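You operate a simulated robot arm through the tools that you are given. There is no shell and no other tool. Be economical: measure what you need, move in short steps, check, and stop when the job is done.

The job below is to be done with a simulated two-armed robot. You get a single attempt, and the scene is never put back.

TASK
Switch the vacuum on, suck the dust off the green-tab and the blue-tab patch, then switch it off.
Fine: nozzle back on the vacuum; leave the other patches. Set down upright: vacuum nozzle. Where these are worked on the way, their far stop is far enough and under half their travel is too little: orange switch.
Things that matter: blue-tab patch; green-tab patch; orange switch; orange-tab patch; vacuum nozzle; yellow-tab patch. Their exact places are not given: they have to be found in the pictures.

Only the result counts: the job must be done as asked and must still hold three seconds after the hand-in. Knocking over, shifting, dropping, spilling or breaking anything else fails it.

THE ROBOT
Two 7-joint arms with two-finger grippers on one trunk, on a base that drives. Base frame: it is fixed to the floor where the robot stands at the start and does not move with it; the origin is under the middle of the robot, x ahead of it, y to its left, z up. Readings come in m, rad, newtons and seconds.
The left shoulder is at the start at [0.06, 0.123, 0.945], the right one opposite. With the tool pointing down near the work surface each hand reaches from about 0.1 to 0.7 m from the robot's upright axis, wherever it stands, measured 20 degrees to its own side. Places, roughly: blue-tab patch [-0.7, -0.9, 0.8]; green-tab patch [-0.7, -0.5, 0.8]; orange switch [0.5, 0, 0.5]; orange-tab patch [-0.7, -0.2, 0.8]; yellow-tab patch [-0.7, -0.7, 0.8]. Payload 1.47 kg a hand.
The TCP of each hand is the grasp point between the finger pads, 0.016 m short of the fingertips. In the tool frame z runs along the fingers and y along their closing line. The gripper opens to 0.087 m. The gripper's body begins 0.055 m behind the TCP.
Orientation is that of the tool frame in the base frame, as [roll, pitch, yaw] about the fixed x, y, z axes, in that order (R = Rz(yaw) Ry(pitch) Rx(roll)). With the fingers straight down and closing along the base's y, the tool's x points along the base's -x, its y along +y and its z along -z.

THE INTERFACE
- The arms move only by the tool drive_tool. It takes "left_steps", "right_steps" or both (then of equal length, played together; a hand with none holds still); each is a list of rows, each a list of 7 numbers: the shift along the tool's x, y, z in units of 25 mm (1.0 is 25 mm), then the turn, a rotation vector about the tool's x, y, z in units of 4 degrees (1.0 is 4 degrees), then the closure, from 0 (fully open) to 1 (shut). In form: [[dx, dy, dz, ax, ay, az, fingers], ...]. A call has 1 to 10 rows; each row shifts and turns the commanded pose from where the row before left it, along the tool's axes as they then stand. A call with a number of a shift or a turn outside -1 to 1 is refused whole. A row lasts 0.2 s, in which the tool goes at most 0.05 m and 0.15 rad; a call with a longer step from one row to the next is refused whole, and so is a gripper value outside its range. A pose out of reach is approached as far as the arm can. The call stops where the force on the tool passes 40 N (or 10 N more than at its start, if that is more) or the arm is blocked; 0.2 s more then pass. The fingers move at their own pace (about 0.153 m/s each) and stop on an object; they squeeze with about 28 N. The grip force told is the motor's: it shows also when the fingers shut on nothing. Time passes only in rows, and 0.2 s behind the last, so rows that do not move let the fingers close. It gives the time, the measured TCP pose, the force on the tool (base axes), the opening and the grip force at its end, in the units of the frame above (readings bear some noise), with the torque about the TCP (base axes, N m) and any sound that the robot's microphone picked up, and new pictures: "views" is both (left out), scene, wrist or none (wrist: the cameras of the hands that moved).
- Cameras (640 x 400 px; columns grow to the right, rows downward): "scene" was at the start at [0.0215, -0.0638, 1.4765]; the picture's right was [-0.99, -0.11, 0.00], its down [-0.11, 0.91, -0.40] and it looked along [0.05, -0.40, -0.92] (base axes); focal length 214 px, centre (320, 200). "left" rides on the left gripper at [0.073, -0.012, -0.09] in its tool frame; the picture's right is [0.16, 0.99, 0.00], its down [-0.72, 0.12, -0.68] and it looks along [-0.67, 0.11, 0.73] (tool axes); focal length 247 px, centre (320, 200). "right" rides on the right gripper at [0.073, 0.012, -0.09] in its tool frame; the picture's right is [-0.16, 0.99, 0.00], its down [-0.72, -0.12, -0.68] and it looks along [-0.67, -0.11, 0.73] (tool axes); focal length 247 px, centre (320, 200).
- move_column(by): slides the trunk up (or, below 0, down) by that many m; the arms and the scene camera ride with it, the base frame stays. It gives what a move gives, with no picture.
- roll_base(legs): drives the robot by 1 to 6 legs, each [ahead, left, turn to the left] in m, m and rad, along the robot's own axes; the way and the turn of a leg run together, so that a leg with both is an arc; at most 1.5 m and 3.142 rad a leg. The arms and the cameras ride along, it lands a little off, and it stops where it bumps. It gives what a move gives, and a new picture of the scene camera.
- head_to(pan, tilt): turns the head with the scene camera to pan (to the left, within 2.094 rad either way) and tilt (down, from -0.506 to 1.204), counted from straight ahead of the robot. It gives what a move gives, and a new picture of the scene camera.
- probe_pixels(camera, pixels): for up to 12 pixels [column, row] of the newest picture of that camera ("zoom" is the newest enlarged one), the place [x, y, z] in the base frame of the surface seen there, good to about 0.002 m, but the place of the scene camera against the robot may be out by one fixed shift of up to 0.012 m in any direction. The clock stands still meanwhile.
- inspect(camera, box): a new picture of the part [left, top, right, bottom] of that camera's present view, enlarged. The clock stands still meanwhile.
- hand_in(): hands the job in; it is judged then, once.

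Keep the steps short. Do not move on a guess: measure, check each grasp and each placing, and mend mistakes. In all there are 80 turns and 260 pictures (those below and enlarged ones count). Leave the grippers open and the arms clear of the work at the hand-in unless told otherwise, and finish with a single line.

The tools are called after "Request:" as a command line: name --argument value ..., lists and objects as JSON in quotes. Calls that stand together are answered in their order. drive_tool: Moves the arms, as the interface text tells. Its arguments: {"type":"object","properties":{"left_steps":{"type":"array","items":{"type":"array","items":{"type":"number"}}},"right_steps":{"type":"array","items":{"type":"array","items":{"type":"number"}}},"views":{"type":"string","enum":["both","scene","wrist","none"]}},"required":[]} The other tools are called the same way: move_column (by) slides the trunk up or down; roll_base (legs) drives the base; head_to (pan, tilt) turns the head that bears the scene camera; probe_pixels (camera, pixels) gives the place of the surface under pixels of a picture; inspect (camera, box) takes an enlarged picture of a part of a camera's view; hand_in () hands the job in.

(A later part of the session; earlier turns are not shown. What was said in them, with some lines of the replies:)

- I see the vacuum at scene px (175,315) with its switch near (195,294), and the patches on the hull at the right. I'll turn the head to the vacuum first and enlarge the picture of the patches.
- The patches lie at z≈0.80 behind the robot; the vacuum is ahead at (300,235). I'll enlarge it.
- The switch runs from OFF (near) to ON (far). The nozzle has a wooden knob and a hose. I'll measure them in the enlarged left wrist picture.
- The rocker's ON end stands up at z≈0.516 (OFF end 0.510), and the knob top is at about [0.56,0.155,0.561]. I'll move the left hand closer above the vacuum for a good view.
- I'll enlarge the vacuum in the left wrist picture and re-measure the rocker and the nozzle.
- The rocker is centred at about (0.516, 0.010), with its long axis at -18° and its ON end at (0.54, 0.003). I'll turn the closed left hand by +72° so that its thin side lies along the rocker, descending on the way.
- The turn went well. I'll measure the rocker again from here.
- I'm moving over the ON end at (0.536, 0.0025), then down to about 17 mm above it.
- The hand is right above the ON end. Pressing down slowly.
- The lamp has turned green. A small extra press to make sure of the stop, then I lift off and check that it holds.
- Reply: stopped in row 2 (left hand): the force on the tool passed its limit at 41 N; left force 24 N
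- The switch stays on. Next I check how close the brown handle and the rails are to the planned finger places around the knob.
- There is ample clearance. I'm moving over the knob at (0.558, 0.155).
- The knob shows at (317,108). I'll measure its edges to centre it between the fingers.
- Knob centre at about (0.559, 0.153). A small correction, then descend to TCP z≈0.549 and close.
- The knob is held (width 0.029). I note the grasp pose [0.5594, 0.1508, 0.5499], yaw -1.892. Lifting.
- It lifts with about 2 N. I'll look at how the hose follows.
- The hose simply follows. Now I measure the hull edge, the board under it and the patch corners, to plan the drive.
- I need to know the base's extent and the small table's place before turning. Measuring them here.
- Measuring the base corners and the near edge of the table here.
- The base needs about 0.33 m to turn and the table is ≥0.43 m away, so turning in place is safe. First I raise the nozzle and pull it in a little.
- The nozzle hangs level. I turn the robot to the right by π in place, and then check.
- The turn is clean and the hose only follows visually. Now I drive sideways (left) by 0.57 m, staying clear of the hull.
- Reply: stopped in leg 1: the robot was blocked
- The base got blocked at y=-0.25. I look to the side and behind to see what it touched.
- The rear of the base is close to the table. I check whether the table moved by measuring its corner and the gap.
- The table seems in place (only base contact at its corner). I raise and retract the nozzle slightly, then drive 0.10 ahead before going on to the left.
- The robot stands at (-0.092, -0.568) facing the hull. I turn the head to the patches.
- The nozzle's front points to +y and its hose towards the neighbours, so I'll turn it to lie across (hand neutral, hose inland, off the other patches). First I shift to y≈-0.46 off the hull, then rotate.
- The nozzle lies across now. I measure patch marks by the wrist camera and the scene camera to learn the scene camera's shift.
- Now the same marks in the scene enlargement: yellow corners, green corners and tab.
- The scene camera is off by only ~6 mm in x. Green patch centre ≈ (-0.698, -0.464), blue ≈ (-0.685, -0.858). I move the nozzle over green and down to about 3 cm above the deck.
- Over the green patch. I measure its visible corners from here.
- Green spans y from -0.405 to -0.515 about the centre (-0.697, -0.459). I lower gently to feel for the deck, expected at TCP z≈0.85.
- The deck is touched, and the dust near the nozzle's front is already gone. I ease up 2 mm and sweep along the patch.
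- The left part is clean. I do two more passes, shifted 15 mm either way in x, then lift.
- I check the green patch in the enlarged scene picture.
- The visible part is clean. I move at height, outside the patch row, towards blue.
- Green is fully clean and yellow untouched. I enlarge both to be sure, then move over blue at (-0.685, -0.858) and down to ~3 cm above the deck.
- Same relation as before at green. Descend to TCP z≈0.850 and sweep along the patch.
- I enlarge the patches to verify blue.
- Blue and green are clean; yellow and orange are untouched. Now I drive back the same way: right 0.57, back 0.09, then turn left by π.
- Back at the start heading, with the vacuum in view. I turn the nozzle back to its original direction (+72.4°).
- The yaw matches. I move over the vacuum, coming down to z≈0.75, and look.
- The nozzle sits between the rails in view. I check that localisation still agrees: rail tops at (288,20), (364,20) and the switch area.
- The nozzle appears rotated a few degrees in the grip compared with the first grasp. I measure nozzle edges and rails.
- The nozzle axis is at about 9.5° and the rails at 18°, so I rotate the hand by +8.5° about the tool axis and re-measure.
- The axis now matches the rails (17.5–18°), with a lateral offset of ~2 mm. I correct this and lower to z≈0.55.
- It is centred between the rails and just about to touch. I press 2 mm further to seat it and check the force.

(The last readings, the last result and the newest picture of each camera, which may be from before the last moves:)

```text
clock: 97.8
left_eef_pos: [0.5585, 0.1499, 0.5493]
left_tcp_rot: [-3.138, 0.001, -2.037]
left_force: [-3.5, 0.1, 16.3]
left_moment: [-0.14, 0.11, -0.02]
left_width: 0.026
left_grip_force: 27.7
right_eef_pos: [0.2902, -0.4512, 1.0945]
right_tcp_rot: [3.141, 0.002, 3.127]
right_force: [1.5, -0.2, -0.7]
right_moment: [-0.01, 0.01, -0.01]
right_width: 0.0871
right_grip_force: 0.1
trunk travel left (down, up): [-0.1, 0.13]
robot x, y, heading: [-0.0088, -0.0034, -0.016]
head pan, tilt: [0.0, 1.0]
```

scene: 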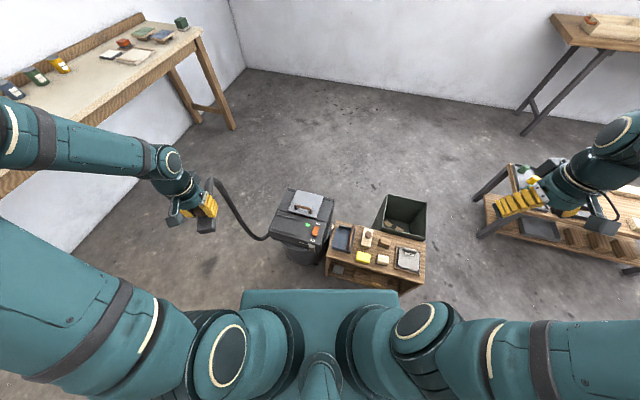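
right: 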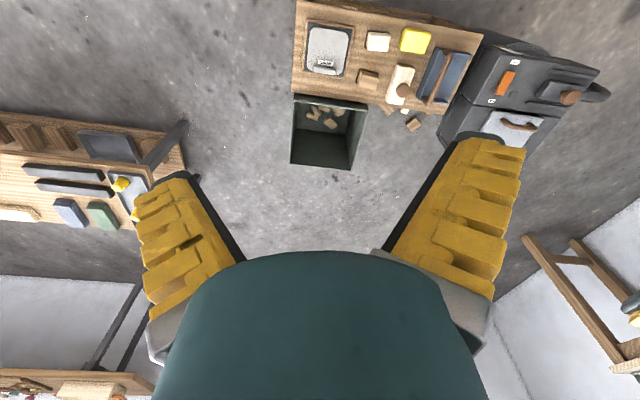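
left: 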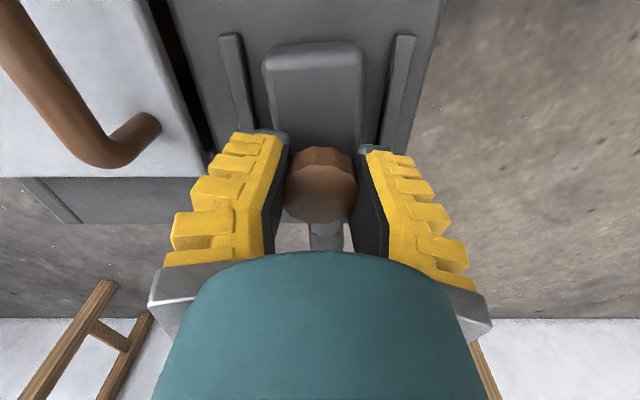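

It is seated (16 N). I ease by 1.5 mm, open the fingers and lift straight up.

Request:
drive_tool --left_steps '[[0, 0, -0.06, 0, 0, 0, 1], [0, 0, 0, 0, 0, 0, 0], [0, 0, 0, 0, 0, 0, 0], [0, 0, 0, 0, 0, 0, 0], [0, 0, -0.5, 0, 0, 0, 0], [0, 0, -1, 0, 0, 0, 0], [0, 0, -1, 0, 0, 0, 0], [0, 0, -1, 0, 0, 0, 0], [0, 0, -1, 0, 0, 0, 0]]' --views "both"

Request:
inspect --camera "scene" --box '[240, 170, 360, 245]'

```text
clock: 99.8
left_eef_pos: [0.5572, 0.1492, 0.663]
left_tcp_rot: [-3.14, -0.002, -2.041]
left_force: [-0.3, 0.3, 0.2]
left_moment: [-0.01, 0.01, -0.02]
left_width: 0.087
left_grip_force: 0.0
right_eef_pos: [0.291, -0.4517, 1.0951]
right_tcp_rot: [3.141, 0.002, 3.124]
right_force: [-0.4, -0.2, 0.6]
right_moment: [-0.01, -0.01, 0.02]
right_width: 0.087
right_grip_force: 0.2
trunk travel left (down, up): [-0.1, 0.13]
robot x, y, heading: [-0.0042, -0.0096, -0.011]
head pan, tilt: [0.0, 1.0]
```

scene: 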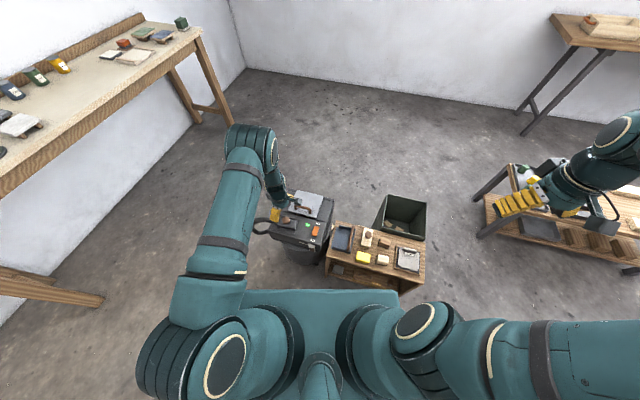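
left: 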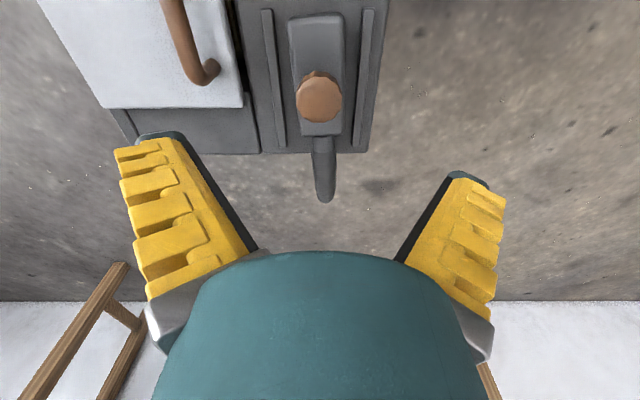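

```text
5.33 times, centred on (300, 208) of scene
```

zoom: 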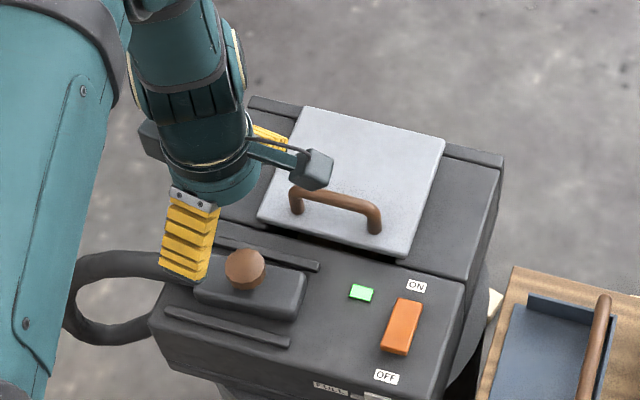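

The nozzle is back between its rails. Next is switching off: I turn back to yaw -1.892, close the fingers, and go over the OFF end at about (0.496, 0.0155).

Request:
drive_tool --left_steps '[[0, 0, 0, 0, 0, -0.7, 0.3], [0, 0, 0, 0, 0, -0.7, 0.6], [0, 0, 0, 0, 0, -0.7, 1], [0.975, 0.105, 0, 0, 0, 0, 1], [0.975, 0.105, 0, 0, 0, 0, 1], [0.975, 0.105, 0, 0, 0, 0, 1], [0.975, 0.105, 0, 0, 0, 0, 1], [0.975, 0.105, 0, 0, 0, 0, 1], [0.975, 0.105, 0, 0, 0, 0, 1]]' --views "wrist"

```text
clock: 101.8
left_eef_pos: [0.4968, 0.0152, 0.6624]
left_tcp_rot: [-3.138, 0.001, -1.893]
left_force: [-0.4, -0.1, 0.7]
left_moment: [0.0, 0.03, -0.01]
left_width: 0.0001
left_grip_force: 27.6
right_eef_pos: [0.2903, -0.4529, 1.0944]
right_tcp_rot: [-3.141, -0.001, 3.126]
right_force: [-0.1, -0.3, -0.4]
right_moment: [0.02, 0.01, 0.0]
right_width: 0.0871
right_grip_force: 0.2
trunk travel left (down, up): [-0.1, 0.13]
robot x, y, heading: [-0.005, -0.0041, -0.016]
head pan, tilt: [0.0, 1.0]
```

left: 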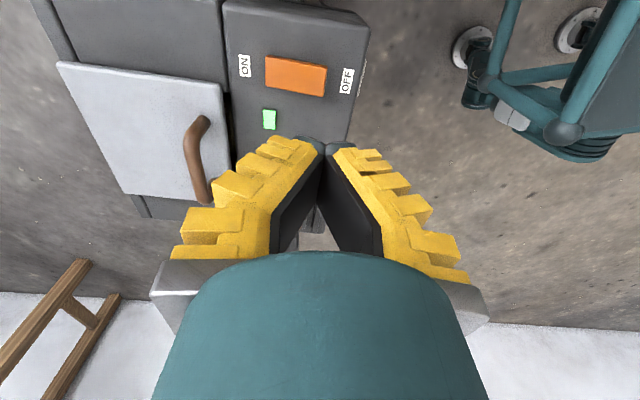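

I measure the rocker again before pressing.

Request:
probe_pixels --camera "left" --pixels '[[268, 60], [267, 85], [324, 68], [321, 92], [270, 73], [295, 76], [320, 79]]'

```text
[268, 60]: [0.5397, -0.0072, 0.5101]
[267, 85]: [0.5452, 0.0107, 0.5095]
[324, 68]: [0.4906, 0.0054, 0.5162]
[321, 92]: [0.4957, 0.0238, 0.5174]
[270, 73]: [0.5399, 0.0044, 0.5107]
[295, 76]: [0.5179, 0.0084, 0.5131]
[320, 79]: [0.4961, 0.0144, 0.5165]
```

The OFF end is now up (0.5165) and the hand is over it. Descend and press as before to z≈0.5255.

Request:
drive_tool --left_steps '[[0, 0, 1, 0, 0, 0, 1], [0, 0, 1, 0, 0, 0, 1], [0, 0, 1, 0, 0, 0, 1], [0, 0, 1, 0, 0, 0, 1], [0, 0, 0.5, 0, 0, 0, 1], [0, 0, 0.3, 0, 0, 0, 1], [0, 0, 0.3, 0, 0, 0, 1], [0, 0, 0.2, 0, 0, 0, 1], [0, 0, 0.15, 0, 0, 0, 1], [0, 0, 0.07, 0, 0, 0, 1]]' --views "wrist"

```text
clock: 104.0
left_eef_pos: [0.4979, 0.0159, 0.5252]
left_tcp_rot: [-3.138, 0.001, -1.892]
left_force: [-6.6, 3.6, 15.6]
left_moment: [-0.05, -0.16, 0.01]
left_width: 0.0
left_grip_force: 27.5
right_eef_pos: [0.2909, -0.4511, 1.095]
right_tcp_rot: [3.141, 0.001, 3.125]
right_force: [0.4, 0.5, -0.6]
right_moment: [0.0, 0.0, 0.02]
right_width: 0.0867
right_grip_force: 0.2
trunk travel left (down, up): [-0.1, 0.13]
robot x, y, heading: [-0.0104, -0.0061, -0.017]
head pan, tilt: [0.0, 1.0]
```

left: 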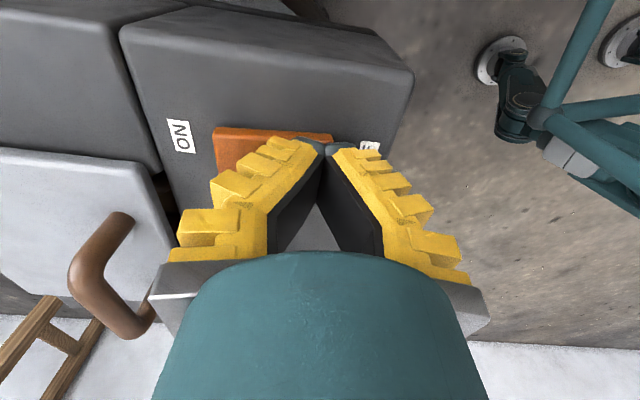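

A force of 15.6 N suggests the stop. One small extra press, then I lift off, open the fingers and check the lamp.

Request:
drive_tool --left_steps '[[0, 0, 0.06, 0, 0, 0, 1]]' --views "none"

Request:
drive_tool --left_steps '[[0, 0, -0.5, 0, 0, 0, 1], [0, 0, -1, 0, 0, 0, 1], [0, 0, -1, 0, 0, 0, 1], [0, 0, -1, 0, 0, 0, 0], [0, 0, -1, 0, 0, 0, 0], [0, 0, -1, 0, 0, 0, 0], [0, 0, -1, 0, 0, 0, 0], [0, 0, -1, 0, 0, 0, 0], [0, 0, -1, 0, 0, 0, 0], [0, 0, -1, 0, 0, 0, 0]]' --views "both"

Request:
inspect --camera "left" --box '[200, 0, 440, 150]'

```text
clock: 104.4
left_eef_pos: [0.4966, 0.0183, 0.523]
left_tcp_rot: [-3.136, 0.002, -1.894]
left_force: [-11.4, 7.6, 34.5]
left_moment: [-0.04, -0.35, 0.02]
left_width: 0.0
left_grip_force: 28.2
right_eef_pos: [0.2897, -0.4515, 1.0952]
right_tcp_rot: [-3.141, 0.005, 3.129]
right_force: [-0.5, -0.6, 0.0]
right_moment: [0.03, 0.0, -0.02]
right_width: 0.0871
right_grip_force: 0.0
trunk travel left (down, up): [-0.1, 0.13]
robot x, y, heading: [-0.0083, -0.0071, -0.018]
head pan, tilt: [0.0, 1.0]
```

```text
clock: 106.6
left_eef_pos: [0.4962, 0.0168, 0.7605]
left_tcp_rot: [-3.138, -0.001, -1.892]
left_force: [-0.4, -0.2, 0.2]
left_moment: [0.01, -0.02, 0.0]
left_width: 0.087
left_grip_force: 0.1
right_eef_pos: [0.291, -0.4522, 1.0931]
right_tcp_rot: [3.141, 0.002, 3.126]
right_force: [-1.0, -0.3, -0.6]
right_moment: [-0.02, -0.03, 0.01]
right_width: 0.087
right_grip_force: 0.1
trunk travel left (down, up): [-0.1, 0.13]
robot x, y, heading: [-0.0039, -0.0057, -0.017]
head pan, tilt: [0.0, 1.0]
```

scene: 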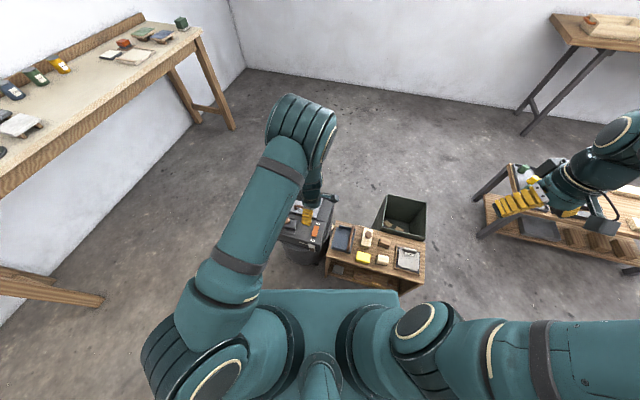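
left: 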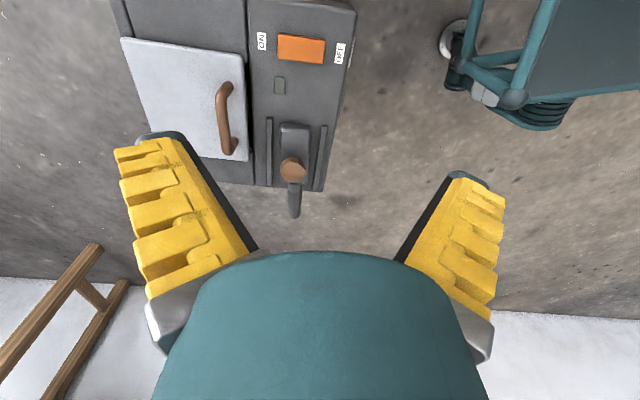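

```text
2.67 times, centred on (320, 75) of left
```

zoom: 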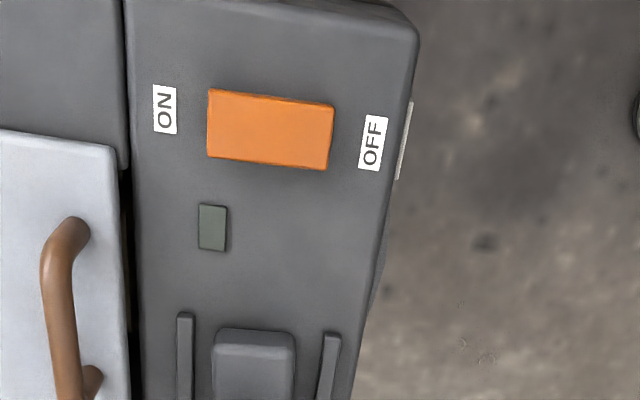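

The lamp is dark, the rocker is on OFF and the nozzle sits between its rails. I lift the hand a bit farther clear with the fingers open, then hand in.

Request:
drive_tool --left_steps '[[0, 0, -1, 0, 0, 0, 0], [0, 0, -1, 0, 0, 0, 0], [0, 0, -1, 0, 0, 0, 0], [0, 0, -1, 0, 0, 0, 0], [0, 0, -1, 0, 0, 0, 0]]' --views "scene"

Request:
inspect --camera "scene" --box '[240, 180, 440, 305]'

```text
clock: 107.8
left_eef_pos: [0.4976, 0.0164, 0.8858]
left_tcp_rot: [-3.138, 0.001, -1.891]
left_force: [0.2, -0.1, -0.4]
left_moment: [-0.03, -0.02, 0.0]
left_width: 0.0868
left_grip_force: 0.0
right_eef_pos: [0.291, -0.4509, 1.0942]
right_tcp_rot: [3.141, 0.001, 3.126]
right_force: [-0.2, 0.0, -0.2]
right_moment: [0.01, 0.04, -0.02]
right_width: 0.0871
right_grip_force: 0.0
trunk travel left (down, up): [-0.1, 0.13]
robot x, y, heading: [-0.0085, -0.0076, -0.017]
head pan, tilt: [0.0, 1.0]
```

scene: 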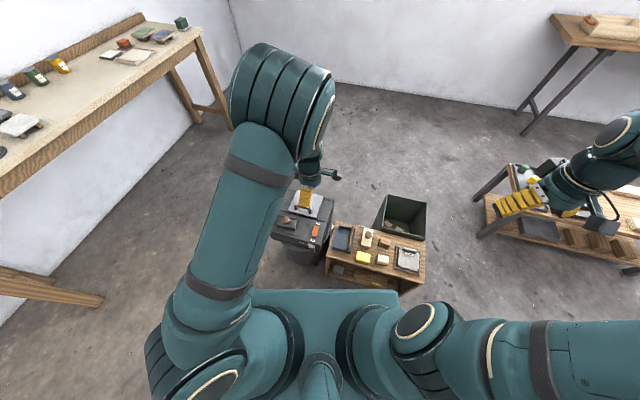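

```text
3.20 times, centred on (340, 242) of scene
```

zoom: 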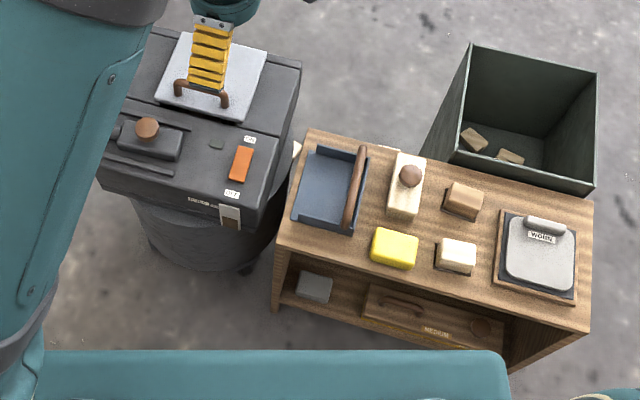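

The table, its items and the vacuum are arranged as at the start, the switch is off, and the nozzle is in place. Handing in.

Request:
hand_in

```text
The job is handed in.
```

The green-tab and blue-tab patches are clean, the yellow-tab and orange-tab patches are untouched, the nozzle is back upright on the vacuum, and the vacuum is off; on the way the base bumped to a stop, probably against the small table, which shows no visible shift in the pictures.
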